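You operate a simulated robot arm through the tools that you are given. There is no shell and no other tool.

You run a simulated two-armed robot. Do the job below in one go: nothing can be reset, and whatever is moved stays where it is left.

TASK
Take the red tea towel from the stone counter and lay it out flat on the top of the oak linen table.

The check looks at the end state, three seconds after you hand in, the way a careful person would. Anything else that was tipped, shoved, dropped, spilled or broken makes it a failure. Flat cloth is picked up by pressing the open fingertips on it (5 to 10 N) and closing them slowly along it; thin cloth reads only 2 to 8 mm in the jaws.

THE ROBOT
Two 6-joint arms with two-finger parallel grippers on one trunk, on a base that moves. Base frame: it is fixed to the floor where the robot stands at the start and does not move with it; the origin is under the middle of the robot, x ahead of it, y to its left, z up. Readings come in mm, degrees, newtons and seconds.
The left shoulder is at the start at [80, 216, 1571], the right one opposite. With the tool pointing down near the work surface each hand reaches from about 700 to 780 mm from the robot's upright axis, wherever it stands, measured 20 degrees to its own side. Places, roughly: red tea towel [600, 0, 1100]; top of the oak linen table [-1700, -200, 800]. Payload 3.43 kg a hand.
The TCP of each hand is the grasp point between the finger pads, 30 mm short of the fingertips. In the tool frame z runs along the fingers and y along their closing line. The gripper opens to 94 mm. The fingers are 28 mm wide and 10 mm thick; the gripper's body (50 by 96 mm) begins 55 mm behind the TCP.
Orientation is that of the tool frame in the base frame, as a unit quaternion [x, y, z, w]. With the fingers straight down and closing along the base's y, the tool's x points along the base's -x, its y along +y and its z along -z.

THE INTERFACE
- The arms move only by the tool nudge_tool. It takes "left_plan", "right_plan" or both (then of equal length, played together; a hand with none holds still); each is a list of rows, each a list of 7 numbers: the shift along the base's x, y, z in units of 500 mm (1.0 is 500 mm), then the turn, a rotation vector about the base's x, y, z in units of 90 degrees (1.0 is 90 degrees), then the closure in counts, from 0 (fully open) to 255 (shut). In form: [[dx, dy, dz, rx, ry, rz, claw], ...]. A call has 1 to 20 rows; each row is the pose to reach, as a shift and turn from the pose commanded when the call began. A call with a number of a shift or a turn outside -1 to 1 is refused whole. A row lasts 0.2 s, in which the tool goes at most 50 mm and 8.6 degrees; a call with a longer step from one row to the next is refused whole, and so is a gripper value outside its range. Where a pose cannot be reached the arm comes as near as it can. A force on the tool above 40 N (or 10 N above the force at the start of the call, whichever is more), or a blocked arm, ends the call early, and 0.2 s more pass. Each finger travels about 72 mm/s and halts on what it meets, pressing with about 29 N; the grip force reading is that of the motor and also rises with nothing between the fingers. The clock runs only during rows and for 0.2 s after the last one: add rows that repeat a pose to give the fingers time. The reply holds the time, the measured pose of the TCP, the force on the tool along the base axes, the opening and the grip force, in the units named above and with some noise, with the torque about the TCP (base axes, N m) and any sound that the robot's microphone picked up.
- Cameras (640 x 400 px; columns grow to the right, rows downward): "scene" is now at [96.3, 1.7, 1723.3]; the picture's right is [-0.11, -0.99, 0.00], its down [-0.87, 0.10, -0.49] and it looks along [0.49, -0.05, -0.87] (base axes); focal length 268 px, centre (320, 200). "left" rides on the left gripper at [76, -14, -103] in its tool frame; the picture's right is [0.18, 0.98, 0.00], its down [-0.75, 0.14, -0.64] and it looks along [-0.63, 0.12, 0.77] (tool axes); focal length 243 px, centre (320, 200). "right" rides on the right gripper at [76, 14, -102] in its tool frame; the picture's right is [-0.18, 0.98, 0.00], its down [-0.75, -0.14, -0.64] and it looks along [-0.63, -0.12, 0.77] (tool axes); focal length 243 px, centre (320, 200). There is no depth. A picture from a camera that has moved, and an enlarged one, comes with that camera's place and axes in the base frame and with its lens. The place of the scene camera against the robot may be out by one fixed shift of up to 18 mm in any direction.
- snapshot(camera): a new picture of that camera. No time passes.
- move_column(by): slides the trunk up (or, below 0, down) by that many mm; the arms and the scene camera ride with it, the base frame stays. It gives what a move gives, with no picture.
- roll_base(legs): drives the robot by 1 to 6 legs, each [ahead, left, turn to the left] in mm, mm and degrees, along the robot's own axes; the way and the turn of a leg run together, so that a leg with both is an arc; at most 1500 mm and 180 degrees a leg. The arms and the cameras ride along, it lands a little off, and it stops where it bumps. It gives what a move gives.
- aim_head(pan, tilt): turns the head with the scene camera to pan (to the left, within 86 degrees either way) and tilt (down, from -29 to 69), counted from straight ahead of the robot. It gives what a move gives.
- close_up(camera, box): a new picture of the part [left, top, right, bottom] of that camera's present view, enlarged. No time passes.
- sign_off(): hands the job in; it is judged then, once.

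Places have to be worked out from the pictures, the camera data and where the tool is seen. Open the grippers and draw the arms clear of the work before you hand the job in, unless the task says otherwise.

The tools are called after "Emit:" as a command line: name --argument value ..., lists and objects as JSON in quotes. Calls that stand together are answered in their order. nudge_tool: Moves the arms, as the interface text tells. Its arguments: {"type":"object","properties":{"left_plan":{"type":"array","items":{"type":"array","items":{"type":"number"}}},"right_plan":{"type":"array","items":{"type":"array","items":{"type":"number"}}}},"required":[]} The other tools are called the same way: move_column (by) moves the trunk up or down; roll_base (legs) drives the base; aim_head (pan, tilt) turns the head that bears the scene camera; snapshot (camera) takes a picture; close_up (camera, box) takes an enlarged picture of a part of a camera's view; sign_off () hands the job in.

At the start:

```text
t: 0.0
left_position: [340.8, 188.8, 1000.3]
left_orientation: [-0.001, 1.0, 0.0, 0.001]
left_force: [0.0, -0.6, -0.6]
left_moment: [0.01, 0.0, -0.02]
left_width: 94.1
left_gripper_force: 0.1
right_position: [292.7, -127.6, 999.2]
right_orientation: [0.001, 1.0, -0.001, 0.001]
right_force: [-0.3, 0.3, 0.3]
right_moment: [0.03, 0.0, -0.03]
right_width: 93.8
right_gripper_force: 0.0
trunk travel left (down, up): [-801.0, 39.0]
robot x, y, heading: [-1.7, -0.4, 0.1]
head pan, tilt (commanded): [-6.4, 60.6]
```

scene: 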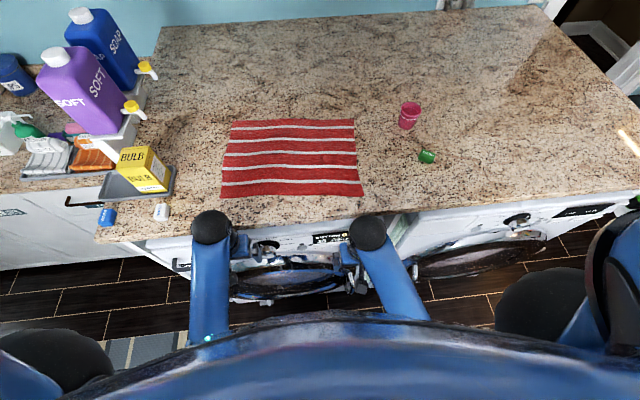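
right: 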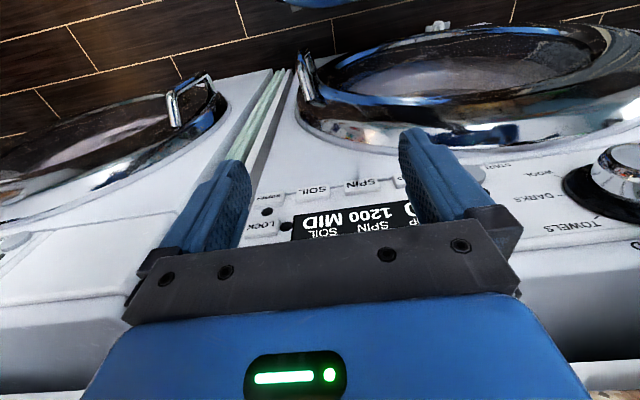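
left: 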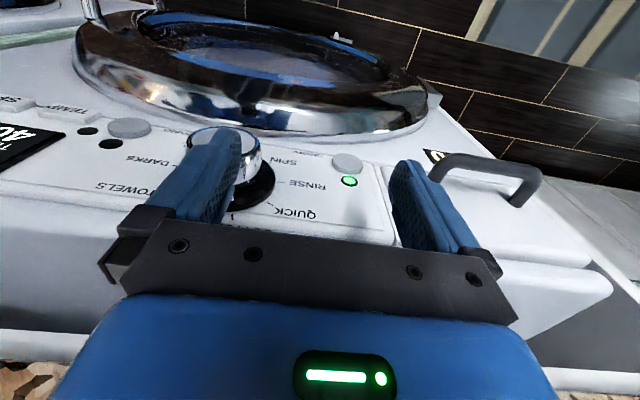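

The scene shows the towel with its near edge at about x≈450–480 and y from about +230 to -150, and the hands in front of and below the counter edge (x≈375). I'll look more closely at the towel and the hands before I move.

Emit:
close_up --camera "scene" --box '[160, 90, 480, 290]'

Emit:
close_up --camera "scene" --box '[0, 0, 240, 250]'

```text
2.00 times, centred on (320, 190) of scene
camera zoom: at [96.3, 1.7, 1723.3], right [-0.11, -0.99, 0.0], down [-0.87, 0.1, -0.49], along [0.49, -0.05, -0.87], focal length 537 px, centre (320, 220)
```

zoom: 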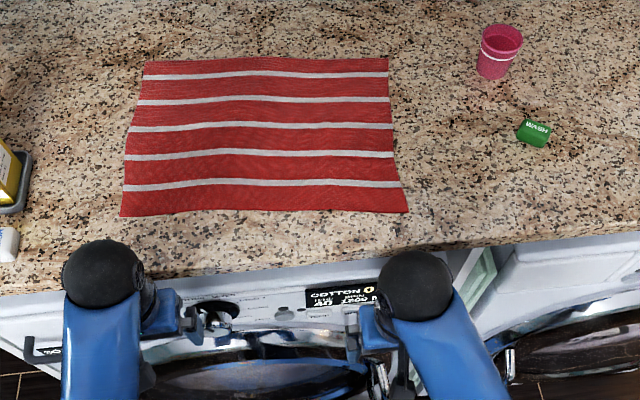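

```text
1.60 times, centred on (120, 125) of scene
camera zoom: at [96.3, 1.7, 1723.3], right [-0.11, -0.99, 0.0], down [-0.87, 0.1, -0.49], along [0.49, -0.05, -0.87], focal length 430 px, centre (640, 320)
```

zoom: 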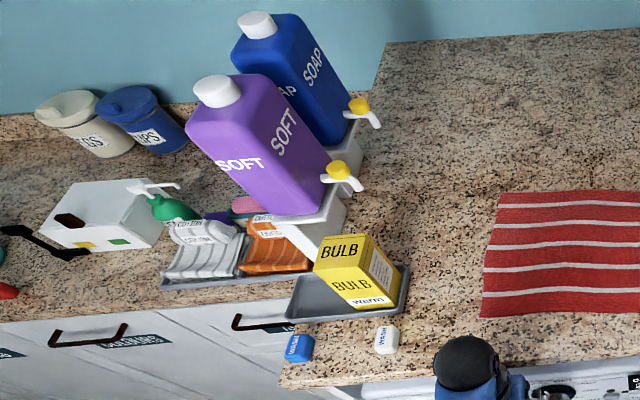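

The towel's near corners work out to about (483, 231) and (447, -153) at z≈1100. I'll move the left hand back a little and raise both hands above counter height, clear of the edge.

Emit:
nudge_tool --left_plan '[[-0.06, 0, 0, 0, 0, 0, 0], [-0.06, 0, 0.1, 0, 0, 0, 0], [-0.06, 0, 0.2, 0, 0, 0, 0], [-0.06, 0, 0.3, 0, 0, 0, 0], [-0.06, 0, 0.4, 0, 0, 0, 0], [-0.06, 0, 0.5, 0, 0, 0, 0], [-0.06, 0, 0.5, 0, 0, 0, 0]]' --right_plan '[[0, 0, 0, 0, 0, 0, 0], [0, 0, 0.1, 0, 0, 0, 0], [0, 0, 0.2, 0, 0, 0, 0], [0, 0, 0.3, 0, 0, 0, 0], [0, 0, 0.4, 0, 0, 0, 0], [0, 0, 0.5, 0, 0, 0, 0], [0, 0, 0.5, 0, 0, 0, 0]]'

Emit:
snapshot --camera "scene"

Emit:
aim_head --pan 86 --tilt 25

Emit:
snapshot --camera "scene"

Emit:
aim_head --pan -86 --tilt 25

Emit:
snapshot --camera "scene"

```text
t: 1.6
left_position: [285.4, 190.9, 1017.0]
left_orientation: [0.0, 1.0, -0.001, 0.003]
left_force: [0.0, -0.3, 0.7]
left_moment: [0.0, -0.01, -0.02]
left_width: 93.9
left_gripper_force: 0.1
left hand out of reach, approached as far as the arm can: row 2, 3, 4, 5, 6, 7
right_position: [261.2, -140.8, 1019.6]
right_orientation: [0.0, 1.0, 0.001, 0.002]
right_force: [0.6, -0.2, -0.5]
right_moment: [-0.02, 0.01, 0.0]
right_width: 93.9
right_gripper_force: 0.1
right hand out of reach, approached as far as the arm can: row 2, 3, 4, 5, 6, 7
trunk travel left (down, up): [-801.0, 39.0]
robot x, y, heading: [0.8, 2.2, -0.1]
head pan, tilt (commanded): [-6.4, 60.6]
```

```text
taken
camera scene: at [96.1, 1.5, 1723.3], right [-0.11, -0.99, 0.0], down [-0.87, 0.1, -0.49], along [0.49, -0.05, -0.87], focal length 268 px, centre (320, 200)
```

scene: 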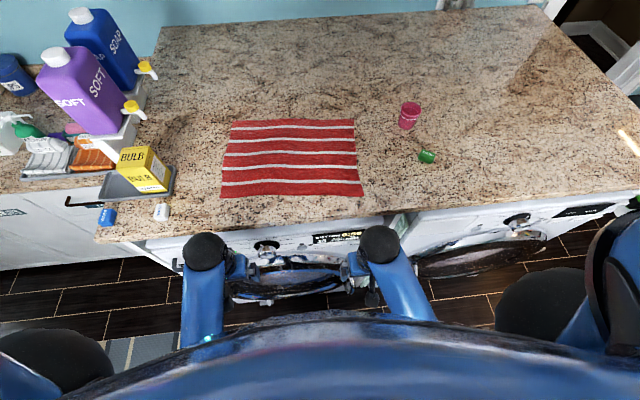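

```text
t: 3.3
left_position: [285.0, 191.1, 1015.4]
left_orientation: [-0.001, 1.0, -0.001, 0.003]
left_force: [-0.3, 0.4, 0.1]
left_moment: [0.03, 0.01, 0.01]
left_width: 93.7
left_gripper_force: 0.1
right_position: [261.1, -139.5, 1018.4]
right_orientation: [0.001, 1.0, 0.002, 0.002]
right_force: [0.1, 0.1, -0.3]
right_moment: [0.0, 0.0, -0.01]
right_width: 94.0
right_gripper_force: 0.0
trunk travel left (down, up): [-801.0, 39.0]
robot x, y, heading: [2.7, 1.1, 0.1]
head pan, tilt (commanded): [85.9, 25.0]
```

```text
taken
camera scene: at [37.4, 100.9, 1774.0], right [1.0, -0.07, 0.0], down [-0.03, -0.42, -0.91], along [0.06, 0.9, -0.42], focal length 268 px, centre (320, 200)
```

scene: 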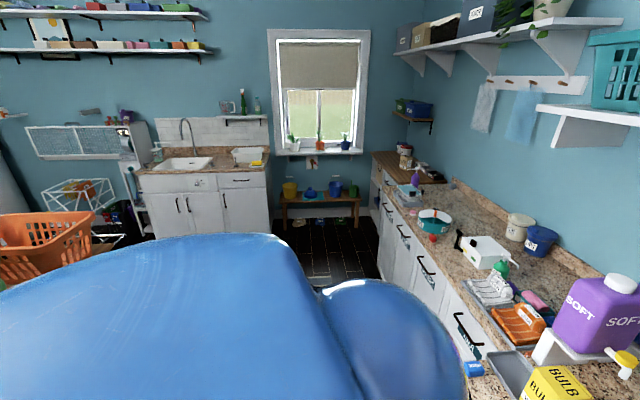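

```text
t: 5.9
left_position: [286.3, 189.7, 1016.6]
left_orientation: [-0.001, 1.0, 0.0, 0.002]
left_force: [-0.7, -0.6, 0.1]
left_moment: [-0.01, 0.03, 0.06]
left_width: 93.8
left_gripper_force: 0.0
right_position: [260.2, -140.7, 1019.3]
right_orientation: [0.001, 1.0, 0.001, 0.002]
right_force: [0.2, 0.5, 0.0]
right_moment: [0.02, 0.02, -0.01]
right_width: 93.9
right_gripper_force: 0.0
trunk travel left (down, up): [-801.0, 39.0]
robot x, y, heading: [0.9, 1.5, 0.1]
head pan, tilt (commanded): [-85.9, 25.0]
```

```text
taken
camera scene: at [37.4, -82.9, 1774.1], right [-1.0, -0.07, 0.0], down [-0.03, 0.42, -0.91], along [0.06, -0.9, -0.42], focal length 268 px, centre (320, 200)
```

scene: 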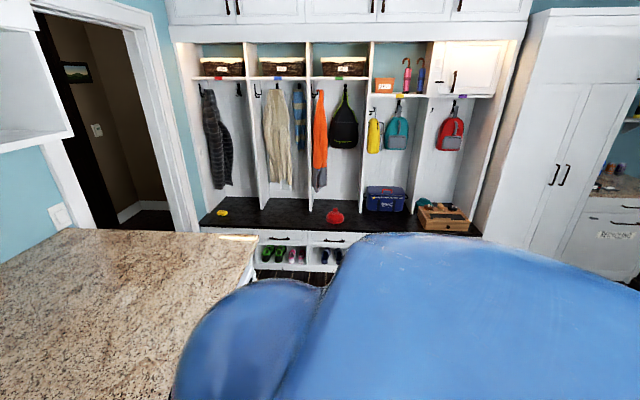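

Close to the body the hands can't rise above about 1017, so I'll work the towel from further back at the stated 700–780 mm reach. First I'll back the base away, turn, and survey the table behind before picking anything up.

Emit:
roll_base --legs '[[-300, 0, 0]]'

Emit:
aim_head --pan 86 --tilt 30

Emit:
roll_base --legs '[[0, 0, 60]]'

Emit:
snapshot --camera "scene"

```text
t: 7.9
left_position: [-5.9, 190.3, 1016.5]
left_orientation: [-0.001, 1.0, -0.001, 0.001]
left_force: [0.3, 0.0, 0.1]
left_moment: [-0.02, 0.01, 0.01]
left_width: 94.1
left_gripper_force: 0.2
right_position: [-29.7, -139.7, 1018.2]
right_orientation: [-0.002, 1.0, 0.001, 0.001]
right_force: [0.7, -0.2, -0.8]
right_moment: [0.01, 0.02, -0.01]
right_width: 94.0
right_gripper_force: 0.1
trunk travel left (down, up): [-801.0, 39.0]
robot x, y, heading: [-291.4, -2.8, 0.3]
head pan, tilt (commanded): [-85.9, 25.0]
```

```text
t: 10.5
left_position: [-9.1, 190.7, 1017.0]
left_orientation: [-0.002, 1.0, -0.001, 0.003]
left_force: [0.6, 0.4, 0.6]
left_moment: [0.0, 0.02, 0.0]
left_width: 93.7
left_gripper_force: 0.1
right_position: [-31.1, -139.1, 1018.3]
right_orientation: [-0.002, 1.0, 0.001, 0.001]
right_force: [-0.3, 0.6, 0.0]
right_moment: [0.03, -0.01, 0.0]
right_width: 93.8
right_gripper_force: 0.0
trunk travel left (down, up): [-801.0, 39.0]
robot x, y, heading: [-293.3, 0.3, 0.1]
head pan, tilt (commanded): [85.9, 30.0]
```

```text
t: 13.6
left_position: [-321.1, 341.8, 1017.1]
left_orientation: [-0.507, 0.862, 0.0, 0.003]
left_force: [0.5, 0.6, -0.5]
left_moment: [0.0, 0.0, 0.04]
left_width: 94.0
left_gripper_force: 0.0
right_position: [-44.5, 159.2, 1018.5]
right_orientation: [-0.507, 0.862, 0.002, 0.001]
right_force: [-1.0, 0.1, -0.8]
right_moment: [-0.02, -0.01, -0.02]
right_width: 94.1
right_gripper_force: 0.0
trunk travel left (down, up): [-801.0, 39.0]
robot x, y, heading: [-291.1, -1.0, 61.0]
head pan, tilt (commanded): [85.9, 30.0]
```

```text
taken
camera scene: at [-353.8, 84.3, 1766.1], right [0.55, 0.84, 0.0], down [0.42, -0.27, -0.87], along [-0.72, 0.47, -0.5], focal length 268 px, centre (320, 200)
```

scene: 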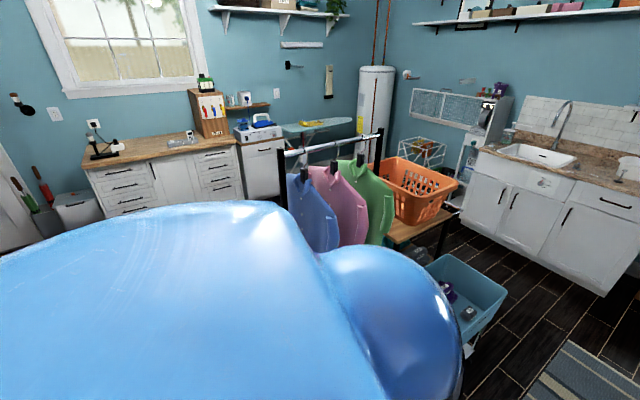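

I can see a clothes rack and a small table with a basket behind the robot, but the oak table is hidden by its body. I'll turn further left.

Emit:
roll_base --legs '[[0, 0, 60]]'

Emit:
aim_head --pan 55 --tilt 35

Emit:
snapshot --camera "scene"

```text
t: 16.6
left_position: [-602.1, 149.6, 1017.0]
left_orientation: [0.868, -0.497, -0.002, -0.003]
left_force: [-0.6, -0.3, 0.0]
left_moment: [0.01, 0.01, 0.0]
left_width: 94.1
left_gripper_force: 0.0
right_position: [-304.4, 295.0, 1019.6]
right_orientation: [0.868, -0.496, -0.002, -0.001]
right_force: [0.7, -0.1, 0.6]
right_moment: [-0.02, -0.01, -0.04]
right_width: 94.1
right_gripper_force: 0.0
trunk travel left (down, up): [-801.0, 39.0]
robot x, y, heading: [-296.5, 0.5, 120.5]
head pan, tilt (commanded): [85.9, 30.0]
```

```text
t: 17.6
left_position: [-602.2, 150.2, 1016.4]
left_orientation: [0.868, -0.496, -0.001, -0.001]
left_force: [-0.1, 0.0, -1.1]
left_moment: [-0.01, -0.02, -0.03]
left_width: 93.9
left_gripper_force: 0.0
right_position: [-305.8, 296.5, 1018.6]
right_orientation: [0.868, -0.497, -0.001, 0.0]
right_force: [-0.7, -1.1, -0.2]
right_moment: [0.02, 0.02, -0.01]
right_width: 93.9
right_gripper_force: 0.0
trunk travel left (down, up): [-801.0, 39.0]
robot x, y, heading: [-292.4, -2.1, 120.3]
head pan, tilt (commanded): [55.0, 35.0]
```

```text
taken
camera scene: at [-396.1, 41.5, 1758.3], right [0.08, 1.0, 0.0], down [0.57, -0.05, -0.82], along [-0.82, 0.06, -0.57], focal length 268 px, centre (320, 200)
```

scene: 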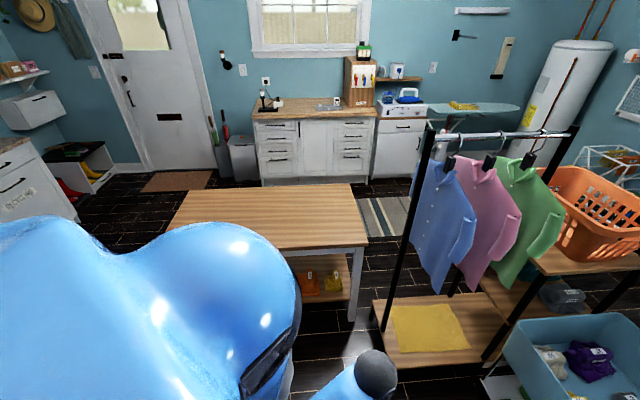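

The oak-topped table appears at about x -1960 to -1350, y -750 to 360. I'll turn to face it fully and check that its top is clear.

Emit:
roll_base --legs '[[0, 0, 60]]'

Emit:
aim_head --pan 12 --tilt 40

Emit:
snapshot --camera "scene"

```text
t: 20.6
left_position: [-577.4, -194.4, 1016.1]
left_orientation: [1.0, 0.006, -0.003, 0.0]
left_force: [-0.7, 0.6, -0.4]
left_moment: [-0.01, -0.02, 0.0]
left_width: 93.9
left_gripper_force: 0.0
right_position: [-557.4, 135.4, 1018.8]
right_orientation: [1.0, 0.006, -0.003, 0.0]
right_force: [-0.2, -0.4, 0.0]
right_moment: [-0.02, 0.02, 0.01]
right_width: 94.0
right_gripper_force: 0.1
trunk travel left (down, up): [-801.0, 39.0]
robot x, y, heading: [-296.5, 1.0, -179.4]
head pan, tilt (commanded): [55.0, 35.0]
```

```text
t: 21.7
left_position: [-578.0, -194.9, 1015.4]
left_orientation: [1.0, 0.007, -0.002, -0.001]
left_force: [-0.2, -0.4, -0.2]
left_moment: [-0.01, 0.02, -0.03]
left_width: 93.8
left_gripper_force: 0.0
right_position: [-557.0, 136.4, 1018.3]
right_orientation: [1.0, 0.008, -0.001, 0.001]
right_force: [0.1, 0.4, -1.0]
right_moment: [-0.01, 0.01, 0.01]
right_width: 93.9
right_gripper_force: 0.0
trunk travel left (down, up): [-801.0, 39.0]
robot x, y, heading: [-293.8, -2.9, -179.2]
head pan, tilt (commanded): [12.0, 40.0]
```

```text
taken
camera scene: at [-406.0, -10.5, 1750.7], right [-0.22, 0.98, 0.0], down [0.63, 0.14, -0.77], along [-0.75, -0.17, -0.64], focal length 268 px, centre (320, 200)
```

scene: 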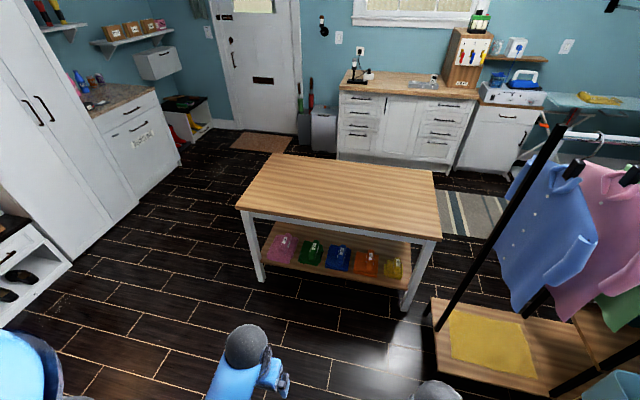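

The table top is empty, about x -1950 to -1356, y -680 to 360. While I'm in free space, I'll test how far and how high the arms go with the tool pointing down.

Emit:
nudge_tool --left_plan '[[-0.08, 0, 0, 0, 0, 0, 0], [-0.16, 0, 0, 0, 0, 0, 0], [-0.24, 0, 0, 0, 0, 0, 0], [-0.32, 0, 0, 0, 0, 0, 0], [-0.4, 0, 0, 0, 0, 0, 0], [-0.48, 0, 0, 0, 0, 0, 0], [-0.56, 0, 0, 0, 0, 0, 0], [-0.64, 0, 0, 0, 0, 0, 0], [-0.72, 0, 0, 0, 0, 0, 0], [-0.8, 0, 0, 0, 0, 0, 0], [-0.8, 0, 0, 0, 0, 0, 0]]' --right_plan '[[-0.08, 0, 0, 0, 0, 0, 0], [-0.16, 0, 0, 0, 0, 0, 0], [-0.24, 0, 0, 0, 0, 0, 0], [-0.32, 0, 0, 0, 0, 0, 0], [-0.4, 0, 0, 0, 0, 0, 0], [-0.48, 0, 0, 0, 0, 0, 0], [-0.56, 0, 0, 0, 0, 0, 0], [-0.64, 0, 0, 0, 0, 0, 0], [-0.72, 0, 0, 0, 0, 0, 0], [-0.8, 0, 0, 0, 0, 0, 0], [-0.8, 0, 0, 0, 0, 0, 0]]'

Emit:
snapshot --camera "scene"

```text
t: 24.1
left_position: [-973.4, -192.7, 1015.4]
left_orientation: [1.0, 0.007, -0.002, 0.0]
left_force: [-0.1, 0.7, 0.3]
left_moment: [0.0, 0.02, 0.04]
left_width: 93.9
left_gripper_force: 0.0
left hand out of reach, approached as far as the arm can: row 1, 2, 3, 4
right_position: [-957.4, 138.4, 1020.1]
right_orientation: [1.0, 0.007, -0.003, 0.001]
right_force: [-0.4, 0.1, -0.6]
right_moment: [0.02, 0.04, 0.01]
right_width: 94.1
right_gripper_force: 0.2
right hand out of reach, approached as far as the arm can: row 1, 2, 3, 4, 5
trunk travel left (down, up): [-801.0, 39.0]
robot x, y, heading: [-295.7, -1.4, -179.4]
head pan, tilt (commanded): [12.0, 40.0]
```

```text
taken
camera scene: at [-406.1, -10.5, 1750.7], right [-0.22, 0.98, 0.0], down [0.63, 0.14, -0.77], along [-0.75, -0.17, -0.64], focal length 268 px, centre (320, 200)
```

scene: 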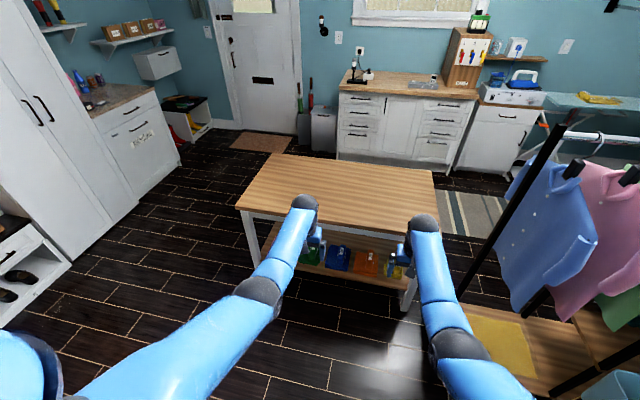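

At z≈1015 the arms reach about 680 mm ahead without trouble. Now I'll test how high they go at this distance.

Emit:
nudge_tool --left_plan '[[0, 0, 0.09, 0, 0, 0, 0], [0, 0, 0.18, 0, 0, 0, 0], [0, 0, 0.27, 0, 0, 0, 0], [0, 0, 0.36, 0, 0, 0, 0], [0, 0, 0.45, 0, 0, 0, 0], [0, 0, 0.54, 0, 0, 0, 0], [0, 0, 0.63, 0, 0, 0, 0], [0, 0, 0.72, 0, 0, 0, 0], [0, 0, 0.8, 0, 0, 0, 0], [0, 0, 0.8, 0, 0, 0, 0]]' --right_plan '[[0, 0, 0.09, 0, 0, 0, 0], [0, 0, 0.18, 0, 0, 0, 0], [0, 0, 0.27, 0, 0, 0, 0], [0, 0, 0.36, 0, 0, 0, 0], [0, 0, 0.45, 0, 0, 0, 0], [0, 0, 0.54, 0, 0, 0, 0], [0, 0, 0.63, 0, 0, 0, 0], [0, 0, 0.72, 0, 0, 0, 0], [0, 0, 0.8, 0, 0, 0, 0], [0, 0, 0.8, 0, 0, 0, 0]]'

```text
t: 26.3
left_position: [-1035.3, -193.3, 1415.3]
left_orientation: [1.0, 0.007, -0.002, 0.0]
left_force: [0.2, -0.2, 0.8]
left_moment: [-0.01, 0.01, -0.01]
left_width: 94.1
left_gripper_force: 0.1
left hand out of reach, approached as far as the arm can: row 4, 5, 6, 7, 8, 9, 10
right_position: [-1036.5, 125.2, 1409.9]
right_orientation: [1.0, 0.007, -0.001, 0.002]
right_force: [-1.0, 0.0, -0.2]
right_moment: [0.04, 0.03, 0.03]
right_width: 94.2
right_gripper_force: 0.1
right hand out of reach, approached as far as the arm can: row 3, 4, 5, 6, 7, 8, 9, 10
trunk travel left (down, up): [-801.0, 39.0]
robot x, y, heading: [-295.5, 1.9, -179.3]
head pan, tilt (commanded): [12.0, 40.0]
```

The arms can lift straight up to z≈1415 at about 740 mm ahead, which is enough for the hanging towel to clear things. Next I'll test turning each gripper 90° about the vertical, with the cameras outboard, so the fingers close across the towel's near edge.

Emit:
nudge_tool --left_plan '[[0, 0, 0, 0, 0, -0.09, 0], [0, 0, 0, 0, 0, -0.18, 0], [0, 0, 0, 0, 0, -0.27, 0], [0, 0, 0, 0, 0, -0.36, 0], [0, 0, 0, 0, 0, -0.45, 0], [0, 0, 0, 0, 0, -0.54, 0], [0, 0, 0, 0, 0, -0.63, 0], [0, 0, 0, 0, 0, -0.72, 0], [0, 0, 0, 0, 0, -0.81, 0], [0, 0, 0, 0, 0, -0.9, 0], [0, 0, 0, 0, 0, -0.99, 0], [0, 0, 0, 0, 0, -1.0, 0], [0, 0, 0, 0, 0, -1.0, 0]]' --right_plan '[[0, 0, 0, 0, 0, 0.09, 0], [0, 0, 0, 0, 0, 0.18, 0], [0, 0, 0, 0, 0, 0.27, 0], [0, 0, 0, 0, 0, 0.36, 0], [0, 0, 0, 0, 0, 0.45, 0], [0, 0, 0, 0, 0, 0.54, 0], [0, 0, 0, 0, 0, 0.63, 0], [0, 0, 0, 0, 0, 0.72, 0], [0, 0, 0, 0, 0, 0.81, 0], [0, 0, 0, 0, 0, 0.9, 0], [0, 0, 0, 0, 0, 0.99, 0], [0, 0, 0, 0, 0, 1.0, 0], [0, 0, 0, 0, 0, 1.0, 0]]'

Emit:
aim_head --pan 0 --tilt 55

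Emit:
snapshot --camera "scene"

Emit:
snapshot --camera "left"

```text
t: 29.1
left_position: [-1034.2, -194.6, 1414.1]
left_orientation: [0.712, -0.702, -0.001, -0.002]
left_force: [1.2, -1.0, 0.7]
left_moment: [-0.01, 0.04, -0.01]
left_width: 94.1
left_gripper_force: 0.1
right_position: [-1035.8, 124.1, 1411.7]
right_orientation: [0.702, 0.712, 0.0, 0.003]
right_force: [-0.5, 0.0, 0.4]
right_moment: [0.04, 0.03, -0.01]
right_width: 94.0
right_gripper_force: 0.0
trunk travel left (down, up): [-801.0, 39.0]
robot x, y, heading: [-290.8, -0.5, -179.3]
head pan, tilt (commanded): [12.0, 40.0]
```

```text
t: 29.9
left_position: [-1035.9, -194.4, 1412.6]
left_orientation: [0.712, -0.702, -0.002, -0.003]
left_force: [0.4, 1.1, -0.5]
left_moment: [-0.01, -0.01, -0.04]
left_width: 94.2
left_gripper_force: 0.0
right_position: [-1036.0, 126.8, 1411.7]
right_orientation: [0.702, 0.712, 0.0, 0.002]
right_force: [0.3, -1.1, 0.6]
right_moment: [0.01, 0.02, -0.02]
right_width: 94.1
right_gripper_force: 0.1
trunk travel left (down, up): [-801.0, 39.0]
robot x, y, heading: [-294.7, 0.7, -179.2]
head pan, tilt (commanded): [0.0, 55.0]
```

```text
taken
camera scene: at [-395.9, 7.2, 1730.0], right [-0.01, 1.0, 0.0], down [0.82, 0.01, -0.57], along [-0.57, -0.01, -0.82], focal length 268 px, centre (320, 200)
```

scene: 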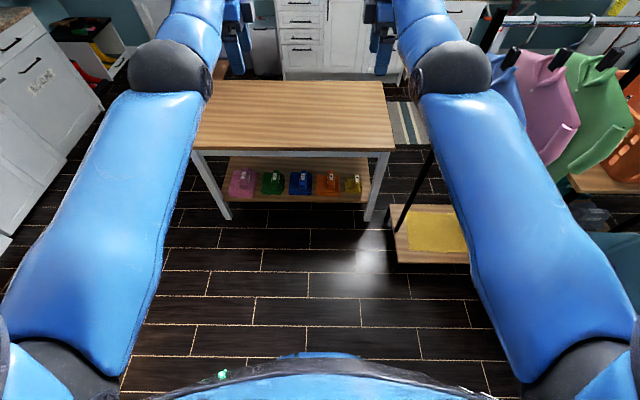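

```text
taken
camera left: at [-1020.0, -270.9, 1514.4], right [-0.98, -0.2, 0.0], down [-0.15, 0.75, 0.65], along [-0.13, 0.63, -0.76], focal length 243 px, centre (320, 200)
```

left: 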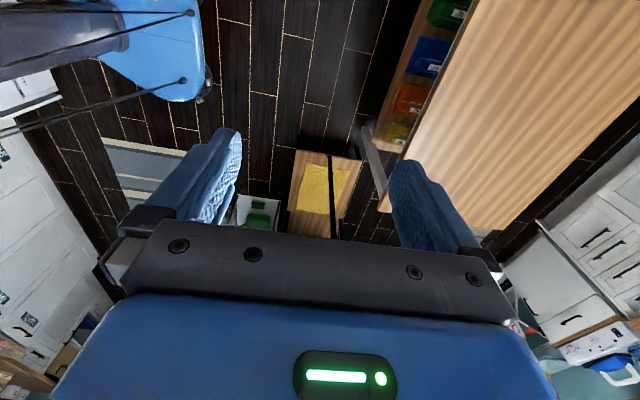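

The 90° turn works on both hands. Now I'll turn back to the counter, passing on the open -y side with the hands held high, and line up with the towel's slight tilt of about -5.4°.

Emit:
roll_base --legs '[[0, 0, 90], [0, 0, 83.8]]'

Emit:
aim_head --pan 0 --tilt 50

Emit:
snapshot --camera "scene"

```text
t: 37.6
left_position: [469.3, 70.8, 1413.0]
left_orientation: [0.757, 0.654, -0.002, 0.001]
left_force: [-0.3, -1.0, -0.3]
left_moment: [0.01, 0.01, 0.0]
left_width: 94.0
left_gripper_force: 0.0
right_position: [418.2, -244.7, 1412.7]
right_orientation: [-0.653, 0.757, 0.002, 0.001]
right_force: [0.2, -0.5, 0.0]
right_moment: [0.03, 0.01, -0.03]
right_width: 93.9
right_gripper_force: 0.0
trunk travel left (down, up): [-801.0, 39.0]
robot x, y, heading: [-293.4, 2.7, -8.4]
head pan, tilt (commanded): [0.0, 55.0]
```

```text
t: 38.2
left_position: [470.1, 72.5, 1413.3]
left_orientation: [0.757, 0.654, -0.003, 0.001]
left_force: [0.6, -0.3, -0.3]
left_moment: [-0.03, -0.01, 0.01]
left_width: 93.9
left_gripper_force: 0.2
right_position: [418.1, -244.9, 1411.2]
right_orientation: [-0.653, 0.757, 0.003, 0.0]
right_force: [0.1, -0.2, 0.5]
right_moment: [0.01, -0.02, 0.0]
right_width: 94.0
right_gripper_force: 0.0
trunk travel left (down, up): [-801.0, 39.0]
robot x, y, heading: [-295.3, 1.8, -8.6]
head pan, tilt (commanded): [0.0, 50.0]
```

```text
taken
camera scene: at [-186.6, -7.7, 1736.5], right [-0.15, -0.99, 0.0], down [-0.76, 0.11, -0.64], along [0.64, -0.09, -0.77], focal length 268 px, centre (320, 200)
```

scene: 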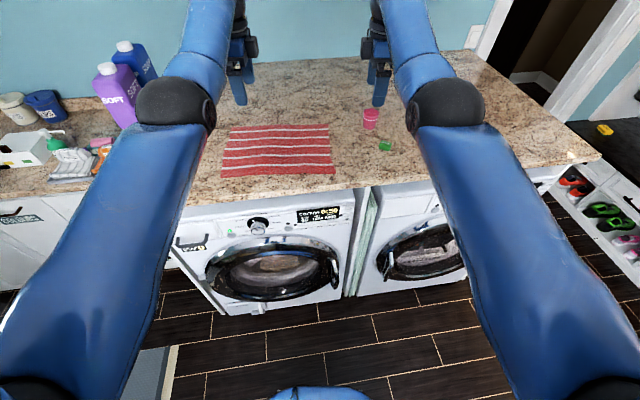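

Fresh measurement puts the near corners at about (495, 232) and (457, -150), which agrees with the first estimate. I'll shift the base to about (-235, 105) with heading -5.5° so the hands line up with the near edge.

Emit:
roll_base --legs '[[0, 0, 3], [50, 108, 0]]'

Emit:
snapshot --camera "scene"

Emit:
snapshot --camera "left"

Emit:
snapshot --camera "right"

```text
t: 39.9
left_position: [518.8, 196.4, 1417.3]
left_orientation: [0.741, 0.671, 0.002, 0.0]
left_force: [-0.5, -0.6, 0.5]
left_moment: [0.09, -0.05, 0.01]
left_width: 94.1
left_gripper_force: 0.1
right_position: [482.7, -120.0, 1414.3]
right_orientation: [-0.671, 0.741, 0.004, 0.004]
right_force: [0.5, -1.4, 0.4]
right_moment: [0.05, -0.01, 0.0]
right_width: 94.1
right_gripper_force: 0.0
trunk travel left (down, up): [-801.0, 39.0]
robot x, y, heading: [-237.9, 98.8, -5.6]
head pan, tilt (commanded): [0.0, 50.0]
```

```text
taken
camera scene: at [-133.7, 83.7, 1737.0], right [-0.1, -1.0, -0.01], down [-0.76, 0.08, -0.65], along [0.64, -0.06, -0.76], focal length 268 px, centre (320, 200)
```

scene: 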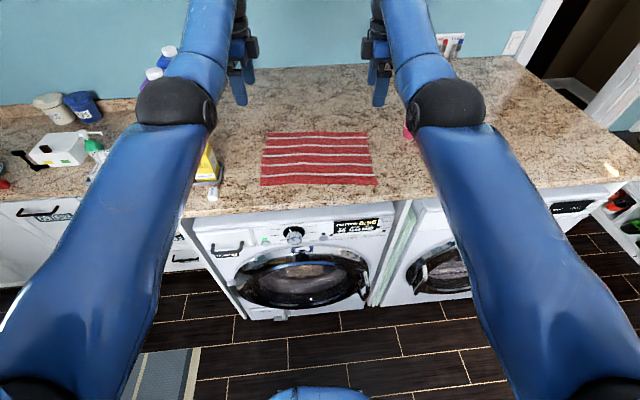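

```text
taken
camera left: at [511.5, 274.1, 1519.7], right [1.0, 0.09, 0.0], down [0.06, -0.77, 0.64], along [0.06, -0.64, -0.77], focal length 243 px, centre (320, 200)
```

left: 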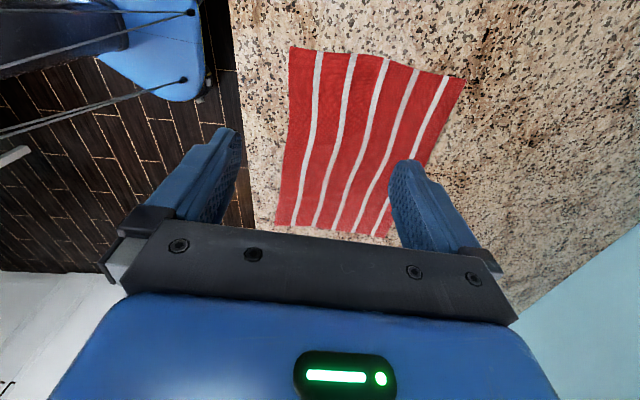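

```text
taken
camera right: at [461.2, -197.8, 1515.3], right [-0.96, 0.28, 0.0], down [0.21, 0.73, 0.65], along [0.18, 0.62, -0.76], focal length 243 px, centre (320, 200)
```

right: 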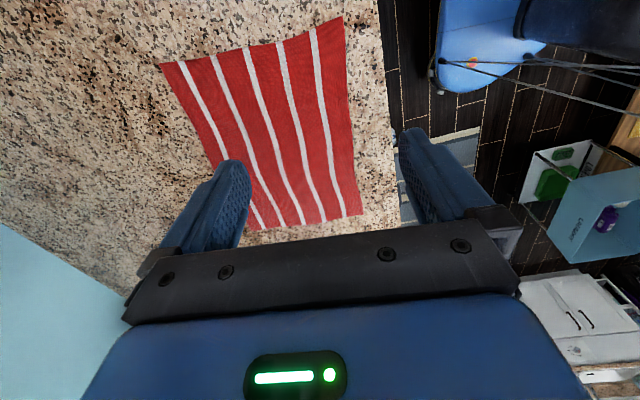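

The hand cameras give the near corners as about (477, 215) on the left and (438, -166) on the right. I'll lower both hands over points about 30 mm in from those corners with the fingers part closed (about 40 mm), stopping well above the cloth.

Emit:
nudge_tool --left_plan '[[-0.004, -0.005, -0.079, 0, 0, 0, 146], [-0.008, -0.01, -0.158, 0, 0, 0, 146], [-0.012, -0.015, -0.237, 0, 0, 0, 146], [-0.016, -0.02, -0.316, 0, 0, 0, 146], [-0.02, -0.025, -0.395, 0, 0, 0, 146], [-0.024, -0.029, -0.474, 0, 0, 0, 146], [-0.024, -0.029, -0.474, 0, 0, 0, 146]]' --right_plan '[[-0.003, -0.006, -0.078, 0, 0, 0, 146], [-0.006, -0.013, -0.156, 0, 0, 0, 146], [-0.009, -0.019, -0.234, 0, 0, 0, 146], [-0.012, -0.026, -0.312, 0, 0, 0, 146], [-0.015, -0.032, -0.39, 0, 0, 0, 146], [-0.018, -0.039, -0.468, 0, 0, 0, 146], [-0.018, -0.039, -0.468, 0, 0, 0, 146]]'

Emit:
snapshot --camera "left"

Emit:
snapshot --camera "right"

Emit:
snapshot --camera "scene"

```text
t: 41.5
left_position: [511.4, 191.4, 1177.4]
left_orientation: [0.741, 0.671, -0.003, 0.001]
left_force: [-0.4, -0.3, -0.7]
left_moment: [-0.01, 0.02, 0.01]
left_width: 40.4
left_gripper_force: 0.0
left hand out of reach, approached as far as the arm can: row 2
right_position: [478.6, -131.6, 1177.8]
right_orientation: [-0.672, 0.741, 0.001, 0.001]
right_force: [1.3, 0.5, 0.2]
right_moment: [0.02, -0.01, -0.04]
right_width: 40.1
right_gripper_force: 0.1
right hand out of reach, approached as far as the arm can: row 1, 2
trunk travel left (down, up): [-801.0, 39.0]
robot x, y, heading: [-233.7, 98.5, -5.7]
head pan, tilt (commanded): [0.0, 50.0]
```

```text
taken
camera left: at [505.6, 269.8, 1278.5], right [1.0, 0.09, 0.0], down [0.07, -0.76, 0.65], along [0.05, -0.64, -0.76], focal length 243 px, centre (320, 200)
```

left: 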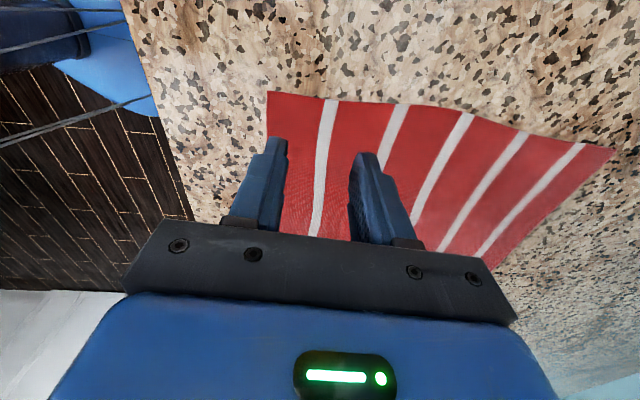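

```text
taken
camera right: at [457.8, -207.3, 1280.2], right [-0.96, 0.28, 0.0], down [0.22, 0.73, 0.64], along [0.18, 0.62, -0.77], focal length 243 px, centre (320, 200)
```

right: 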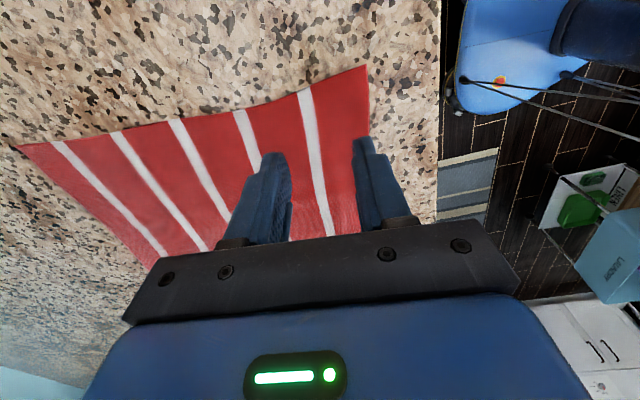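

```text
taken
camera scene: at [-127.2, 96.7, 1736.6], right [-0.1, -1.0, 0.0], down [-0.76, 0.07, -0.64], along [0.64, -0.06, -0.77], focal length 268 px, centre (320, 200)
```

scene: 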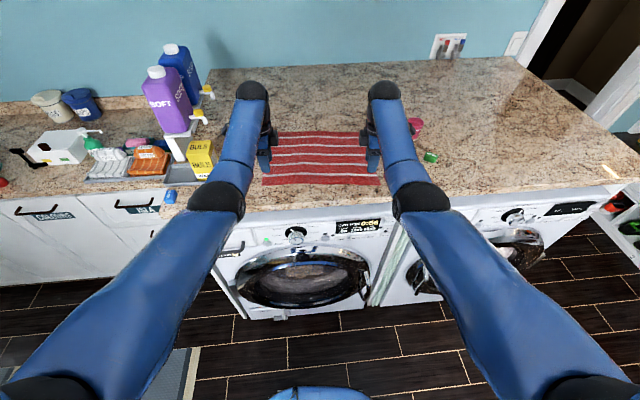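

Both fingers of each hand sit above the cloth, about 38 mm inside the near edge. I'll trim the position slightly and come down to about 15 mm above the cloth.

Emit:
nudge_tool --left_plan '[[-0.006, -0.014, -0.03, 0, 0, 0, 146], [-0.006, -0.014, -0.05, 0, 0, 0, 146], [-0.006, -0.014, -0.066, 0, 0, 0, 146], [-0.006, -0.014, -0.066, 0, 0, 0, 146]]' --right_plan '[[-0.004, -0.006, -0.03, 0, 0, 0, 146], [-0.004, -0.006, -0.05, 0, 0, 0, 146], [-0.004, -0.006, -0.066, 0, 0, 0, 146], [-0.004, -0.006, -0.066, 0, 0, 0, 146]]'

Emit:
snapshot --camera "left"

Emit:
snapshot --camera "right"

```text
t: 42.5
left_position: [509.2, 187.2, 1143.1]
left_orientation: [0.74, 0.672, -0.002, 0.002]
left_force: [-0.5, 1.0, -0.3]
left_moment: [-0.01, -0.01, 0.01]
left_width: 40.1
left_gripper_force: 0.1
right_position: [479.2, -132.8, 1146.2]
right_orientation: [-0.671, 0.741, 0.003, 0.001]
right_force: [0.3, -0.1, -0.1]
right_moment: [-0.02, -0.01, 0.02]
right_width: 40.4
right_gripper_force: 0.0
trunk travel left (down, up): [-801.0, 39.0]
robot x, y, heading: [-232.2, 98.2, -5.6]
head pan, tilt (commanded): [0.0, 50.0]
```

```text
taken
camera left: at [503.0, 264.2, 1244.6], right [1.0, 0.09, 0.0], down [0.07, -0.76, 0.65], along [0.05, -0.64, -0.76], focal length 243 px, centre (320, 200)
```

left: 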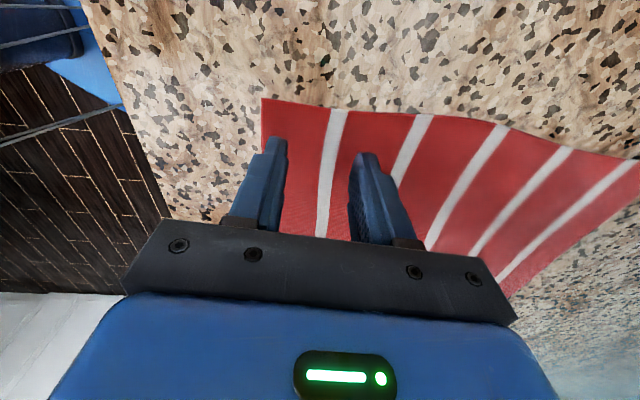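

```text
taken
camera right: at [457.2, -208.6, 1248.0], right [-0.96, 0.28, 0.0], down [0.22, 0.73, 0.64], along [0.18, 0.62, -0.77], focal length 243 px, centre (320, 200)
```

right: 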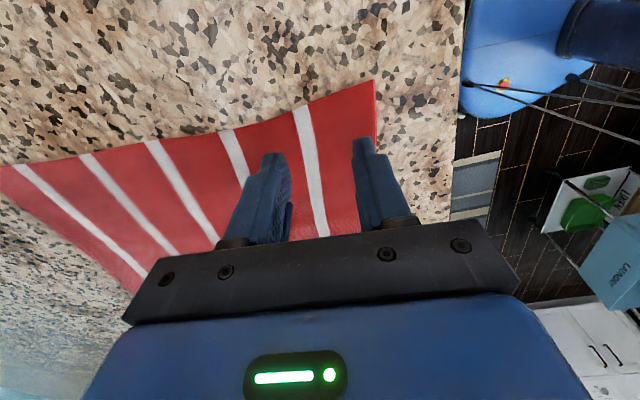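

Positions look right, with the fingertips still about 10–15 mm above the cloth. I'll feel down in small steps.

Emit:
nudge_tool --left_plan '[[0, 0, -0.006, 0, 0, 0, 146], [0, 0, -0.012, 0, 0, 0, 146], [0, 0, -0.018, 0, 0, 0, 146], [0, 0, -0.018, 0, 0, 0, 146]]' --right_plan '[[0, 0, -0.007, 0, 0, 0, 146], [0, 0, -0.014, 0, 0, 0, 146], [0, 0, -0.021, 0, 0, 0, 146], [0, 0, -0.021, 0, 0, 0, 146]]'

```text
t: 43.5
left_position: [508.5, 185.0, 1133.4]
left_orientation: [0.742, 0.671, -0.002, 0.0]
left_force: [1.3, -0.1, -0.3]
left_moment: [-0.02, -0.01, -0.01]
left_width: 40.2
left_gripper_force: 0.0
right_position: [478.1, -133.4, 1134.0]
right_orientation: [-0.671, 0.741, 0.002, 0.0]
right_force: [-0.3, 0.3, -0.6]
right_moment: [-0.01, 0.0, 0.0]
right_width: 40.0
right_gripper_force: 0.1
trunk travel left (down, up): [-801.0, 39.0]
robot x, y, heading: [-234.8, 98.4, -5.6]
head pan, tilt (commanded): [0.0, 50.0]
```

There is no contact yet at TCP z≈1133, so I'll continue down in 1–2 mm steps.

Emit:
nudge_tool --left_plan '[[0, 0, -0.002, 0, 0, 0, 146], [0, 0, -0.004, 0, 0, 0, 146], [0, 0, -0.006, 0, 0, 0, 146], [0, 0, -0.006, 0, 0, 0, 146]]' --right_plan '[[0, 0, -0.002, 0, 0, 0, 146], [0, 0, -0.004, 0, 0, 0, 146], [0, 0, -0.006, 0, 0, 0, 146], [0, 0, -0.006, 0, 0, 0, 146]]'

```text
t: 44.5
left_position: [508.2, 186.4, 1131.9]
left_orientation: [0.741, 0.672, -0.002, 0.002]
left_force: [-0.4, -0.1, 3.4]
left_moment: [0.03, 0.06, -0.01]
left_width: 40.3
left_gripper_force: 0.2
right_position: [477.6, -133.2, 1132.0]
right_orientation: [-0.671, 0.742, 0.001, 0.001]
right_force: [-0.2, 0.7, 0.5]
right_moment: [0.01, 0.01, 0.04]
right_width: 40.0
right_gripper_force: 0.0
trunk travel left (down, up): [-801.0, 39.0]
robot x, y, heading: [-231.9, 96.3, -5.7]
head pan, tilt (commanded): [0.0, 50.0]
```

The left hand just touches (3.4 N) and the right is about to. I'll press a bit more, left 1 mm and right 2 mm.

Emit:
nudge_tool --left_plan '[[0, 0, -0.001, 0, 0, 0, 146], [0, 0, -0.002, 0, 0, 0, 146], [0, 0, -0.002, 0, 0, 0, 146]]' --right_plan '[[0, 0, -0.002, 0, 0, 0, 146], [0, 0, -0.004, 0, 0, 0, 146], [0, 0, -0.004, 0, 0, 0, 146]]'

```text
t: 45.3
left_position: [508.0, 186.3, 1131.5]
left_orientation: [0.742, 0.67, -0.002, 0.002]
left_force: [1.5, -0.2, 3.9]
left_moment: [0.06, 0.05, 0.01]
left_width: 39.9
left_gripper_force: 0.0
right_position: [475.9, -132.7, 1130.9]
right_orientation: [-0.671, 0.741, 0.0, 0.002]
right_force: [2.1, -1.9, 11.1]
right_moment: [-0.08, 0.17, 0.02]
right_width: 39.3
right_gripper_force: 0.1
trunk travel left (down, up): [-801.0, 39.0]
robot x, y, heading: [-233.4, 99.7, -5.5]
head pan, tilt (commanded): [0.0, 50.0]
```

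The right hand is at 11 N and the left at 4 N. I'll ease the right by 0.5 mm and press the left 1.5 mm more.

Emit:
nudge_tool --left_plan '[[0, 0, -0.0015, 0, 0, 0, 146], [0, 0, -0.003, 0, 0, 0, 146], [0, 0, -0.003, 0, 0, 0, 146]]' --right_plan '[[0, 0, 0.0005, 0, 0, 0, 146], [0, 0, 0.001, 0, 0, 0, 146], [0, 0, 0.001, 0, 0, 0, 146]]'

```text
t: 46.1
left_position: [507.7, 186.6, 1132.5]
left_orientation: [0.741, 0.671, -0.001, 0.003]
left_force: [2.3, -0.1, 16.1]
left_moment: [0.13, 0.31, 0.0]
left_width: 38.7
left_gripper_force: 0.0
right_position: [475.1, -132.6, 1131.1]
right_orientation: [-0.671, 0.742, 0.001, 0.001]
right_force: [2.6, -0.7, 10.5]
right_moment: [-0.06, 0.06, 0.0]
right_width: 39.8
right_gripper_force: 0.1
trunk travel left (down, up): [-801.0, 39.0]
robot x, y, heading: [-234.0, 100.0, -5.6]
head pan, tilt (commanded): [0.0, 50.0]
```

The left hand is now at 16 N and the right at 10.5 N. I'll ease both slightly toward 8 N.

Emit:
nudge_tool --left_plan '[[0, 0, 0.0008, 0, 0, 0, 146], [0, 0, 0.0016, 0, 0, 0, 146], [0, 0, 0.0016, 0, 0, 0, 146]]' --right_plan '[[0, 0, 0.0003, 0, 0, 0, 146], [0, 0, 0.0006, 0, 0, 0, 146], [0, 0, 0.0006, 0, 0, 0, 146]]'

```text
t: 46.9
left_position: [507.2, 185.9, 1131.1]
left_orientation: [0.74, 0.673, -0.002, 0.001]
left_force: [2.7, 0.7, 14.3]
left_moment: [0.13, 0.21, -0.03]
left_width: 38.8
left_gripper_force: 0.1
right_position: [475.0, -132.3, 1131.0]
right_orientation: [-0.671, 0.741, 0.002, 0.001]
right_force: [-0.4, 0.6, 6.7]
right_moment: [0.01, 0.08, -0.02]
right_width: 39.9
right_gripper_force: 0.1
trunk travel left (down, up): [-801.0, 39.0]
robot x, y, heading: [-236.0, 101.0, -5.7]
head pan, tilt (commanded): [0.0, 50.0]
```

The right hand is at 6.7 N, which is good; the left needs about 0.7 mm less. I'll apply that and close both grippers slowly along the cloth.

Emit:
nudge_tool --left_plan '[[0, 0, 0.0007, 0, 0, 0, 146], [0, 0, 0.0014, 0, 0, 0, 146], [0, 0, 0.0014, 0, 0, 0, 154], [0, 0, 0.0014, 0, 0, 0, 162], [0, 0, 0.0014, 0, 0, 0, 170], [0, 0, 0.0014, 0, 0, 0, 178], [0, 0, 0.0014, 0, 0, 0, 186], [0, 0, 0.0014, 0, 0, 0, 194], [0, 0, 0.0014, 0, 0, 0, 202], [0, 0, 0.0014, 0, 0, 0, 210], [0, 0, 0.0014, 0, 0, 0, 218], [0, 0, 0.0014, 0, 0, 0, 226], [0, 0, 0.0014, 0, 0, 0, 234], [0, 0, 0.0014, 0, 0, 0, 242], [0, 0, 0.0014, 0, 0, 0, 250], [0, 0, 0.0014, 0, 0, 0, 255], [0, 0, 0.0014, 0, 0, 0, 255]]' --right_plan '[[0, 0, 0, 0, 0, 0, 146], [0, 0, 0, 0, 0, 0, 146], [0, 0, 0, 0, 0, 0, 154], [0, 0, 0, 0, 0, 0, 162], [0, 0, 0, 0, 0, 0, 170], [0, 0, 0, 0, 0, 0, 178], [0, 0, 0, 0, 0, 0, 186], [0, 0, 0, 0, 0, 0, 194], [0, 0, 0, 0, 0, 0, 202], [0, 0, 0, 0, 0, 0, 210], [0, 0, 0, 0, 0, 0, 218], [0, 0, 0, 0, 0, 0, 226], [0, 0, 0, 0, 0, 0, 234], [0, 0, 0, 0, 0, 0, 242], [0, 0, 0, 0, 0, 0, 250], [0, 0, 0, 0, 0, 0, 255], [0, 0, 0, 0, 0, 0, 255]]'

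Emit:
snapshot --camera "left"

Emit:
snapshot --camera "right"

```text
t: 50.5
left_position: [508.0, 186.7, 1131.4]
left_orientation: [0.742, 0.671, -0.002, 0.002]
left_force: [-1.2, -0.3, 5.7]
left_moment: [0.02, 0.05, 0.01]
left_width: 5.6
left_gripper_force: 28.9
right_position: [476.1, -133.3, 1132.0]
right_orientation: [-0.671, 0.742, 0.002, 0.001]
right_force: [0.0, 0.7, 4.9]
right_moment: [-0.01, 0.03, -0.01]
right_width: 2.3
right_gripper_force: 28.7
trunk travel left (down, up): [-801.0, 39.0]
robot x, y, heading: [-235.2, 96.9, -5.3]
head pan, tilt (commanded): [0.0, 50.0]
```

```text
taken
camera left: at [500.6, 264.1, 1233.4], right [1.0, 0.09, 0.0], down [0.07, -0.76, 0.65], along [0.06, -0.64, -0.76], focal length 243 px, centre (320, 200)
```

left: 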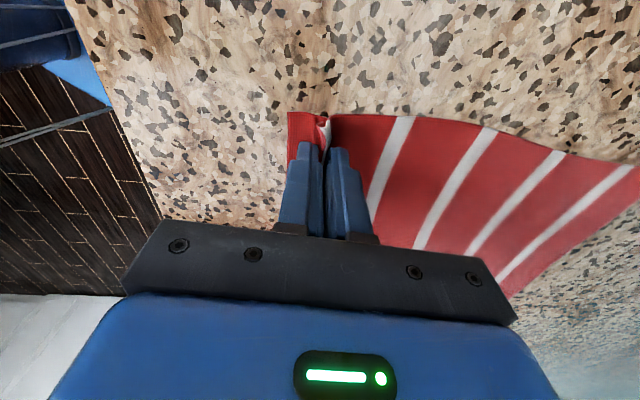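

```text
taken
camera right: at [454.3, -208.6, 1234.0], right [-0.96, 0.28, 0.0], down [0.22, 0.73, 0.64], along [0.18, 0.62, -0.76], focal length 243 px, centre (320, 200)
```

right: 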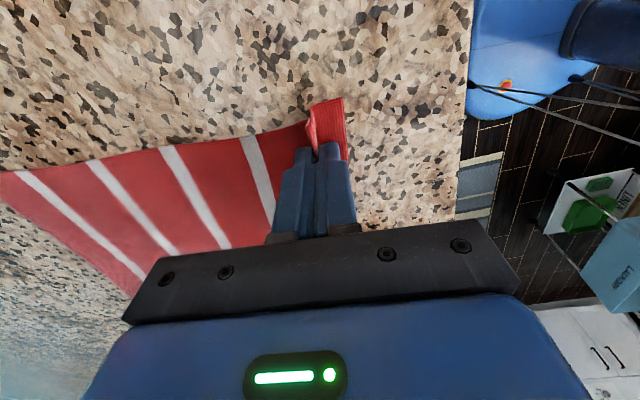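

Both jaws read cloth thickness: left 5.6 mm, right 2.3 mm. I'll check the right pinch up close.

Emit:
close_up --camera "right" --box '[240, 70, 400, 170]'

Emit:
close_up --camera "left" --box '[240, 80, 400, 180]'

```text
4.00 times, centred on (320, 120) of right
camera zoom: at [454.3, -208.6, 1234.0], right [-0.96, 0.28, 0.0], down [0.22, 0.73, 0.64], along [0.18, 0.62, -0.76], focal length 970 px, centre (320, 520)
```

zoom: 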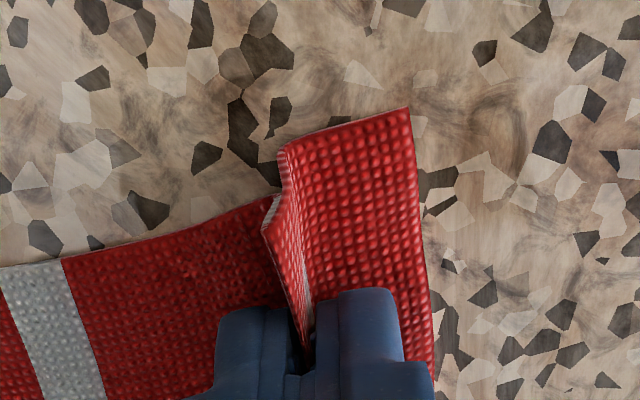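

```text
4.00 times, centred on (320, 130) of left
camera zoom: at [500.6, 264.1, 1233.4], right [1.0, 0.09, 0.0], down [0.07, -0.76, 0.65], along [0.06, -0.64, -0.76], focal length 970 px, centre (320, 480)
```

zoom: 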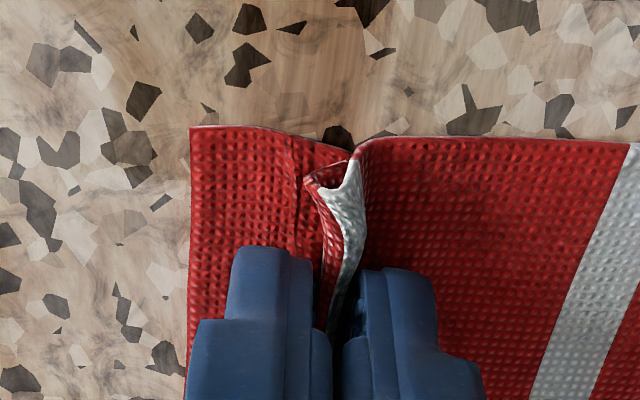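

Both hands have a clean ridge of cloth pinched between the pads. I'll lift slowly a few centimetres and check that both grips hold.

Emit:
nudge_tool --left_plan '[[0, 0, 0.02, 0, 0, 0, 255], [0, 0, 0.04, 0, 0, 0, 255], [0, 0, 0.06, 0, 0, 0, 255], [0, 0, 0.08, 0, 0, 0, 255], [0, 0, 0.1, 0, 0, 0, 255], [0, 0, 0.1, 0, 0, 0, 255]]' --right_plan '[[0, 0, 0.02, 0, 0, 0, 255], [0, 0, 0.04, 0, 0, 0, 255], [0, 0, 0.06, 0, 0, 0, 255], [0, 0, 0.08, 0, 0, 0, 255], [0, 0, 0.1, 0, 0, 0, 255], [0, 0, 0.1, 0, 0, 0, 255]]'

Emit:
snapshot --camera "left"

Emit:
snapshot --camera "right"

Emit:
snapshot --camera "scene"

```text
t: 51.9
left_position: [508.6, 185.9, 1180.3]
left_orientation: [0.741, 0.671, -0.003, 0.001]
left_force: [0.4, -0.1, 0.3]
left_moment: [-0.01, 0.02, 0.01]
left_width: 2.1
left_gripper_force: 28.9
right_position: [478.3, -133.8, 1180.4]
right_orientation: [-0.671, 0.741, 0.003, 0.0]
right_force: [0.6, 0.2, -0.4]
right_moment: [-0.01, -0.02, -0.01]
right_width: 2.4
right_gripper_force: 28.7
trunk travel left (down, up): [-801.0, 39.0]
robot x, y, heading: [-235.2, 95.8, -5.7]
head pan, tilt (commanded): [0.0, 50.0]
```

```text
taken
camera left: at [502.0, 263.8, 1282.0], right [1.0, 0.09, 0.0], down [0.07, -0.76, 0.65], along [0.05, -0.64, -0.76], focal length 243 px, centre (320, 200)
```

left: 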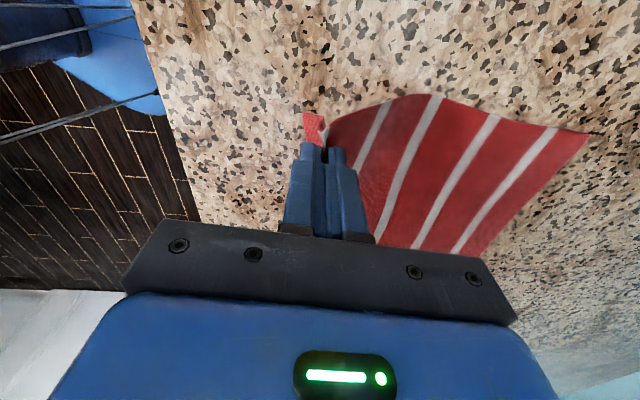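

```text
taken
camera right: at [456.3, -208.8, 1282.7], right [-0.96, 0.28, 0.0], down [0.22, 0.73, 0.64], along [0.18, 0.62, -0.77], focal length 243 px, centre (320, 200)
```

right: 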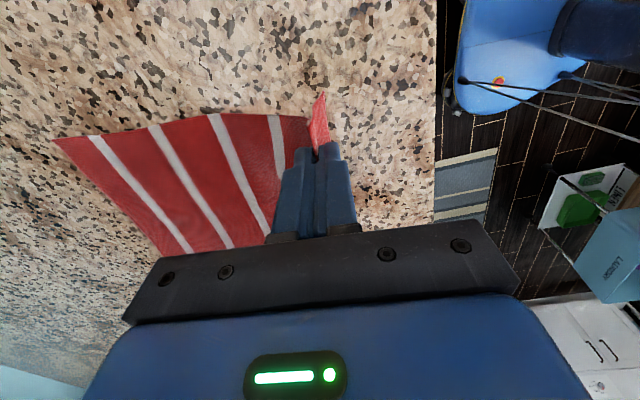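

```text
taken
camera scene: at [-126.9, 96.8, 1736.6], right [-0.1, -1.0, 0.0], down [-0.76, 0.07, -0.64], along [0.64, -0.06, -0.77], focal length 268 px, centre (320, 200)
```

scene: 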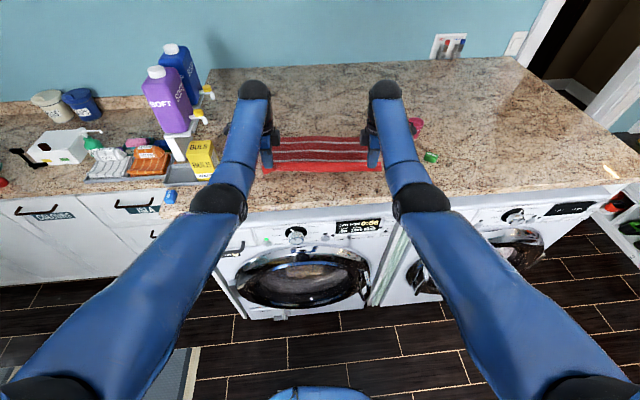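

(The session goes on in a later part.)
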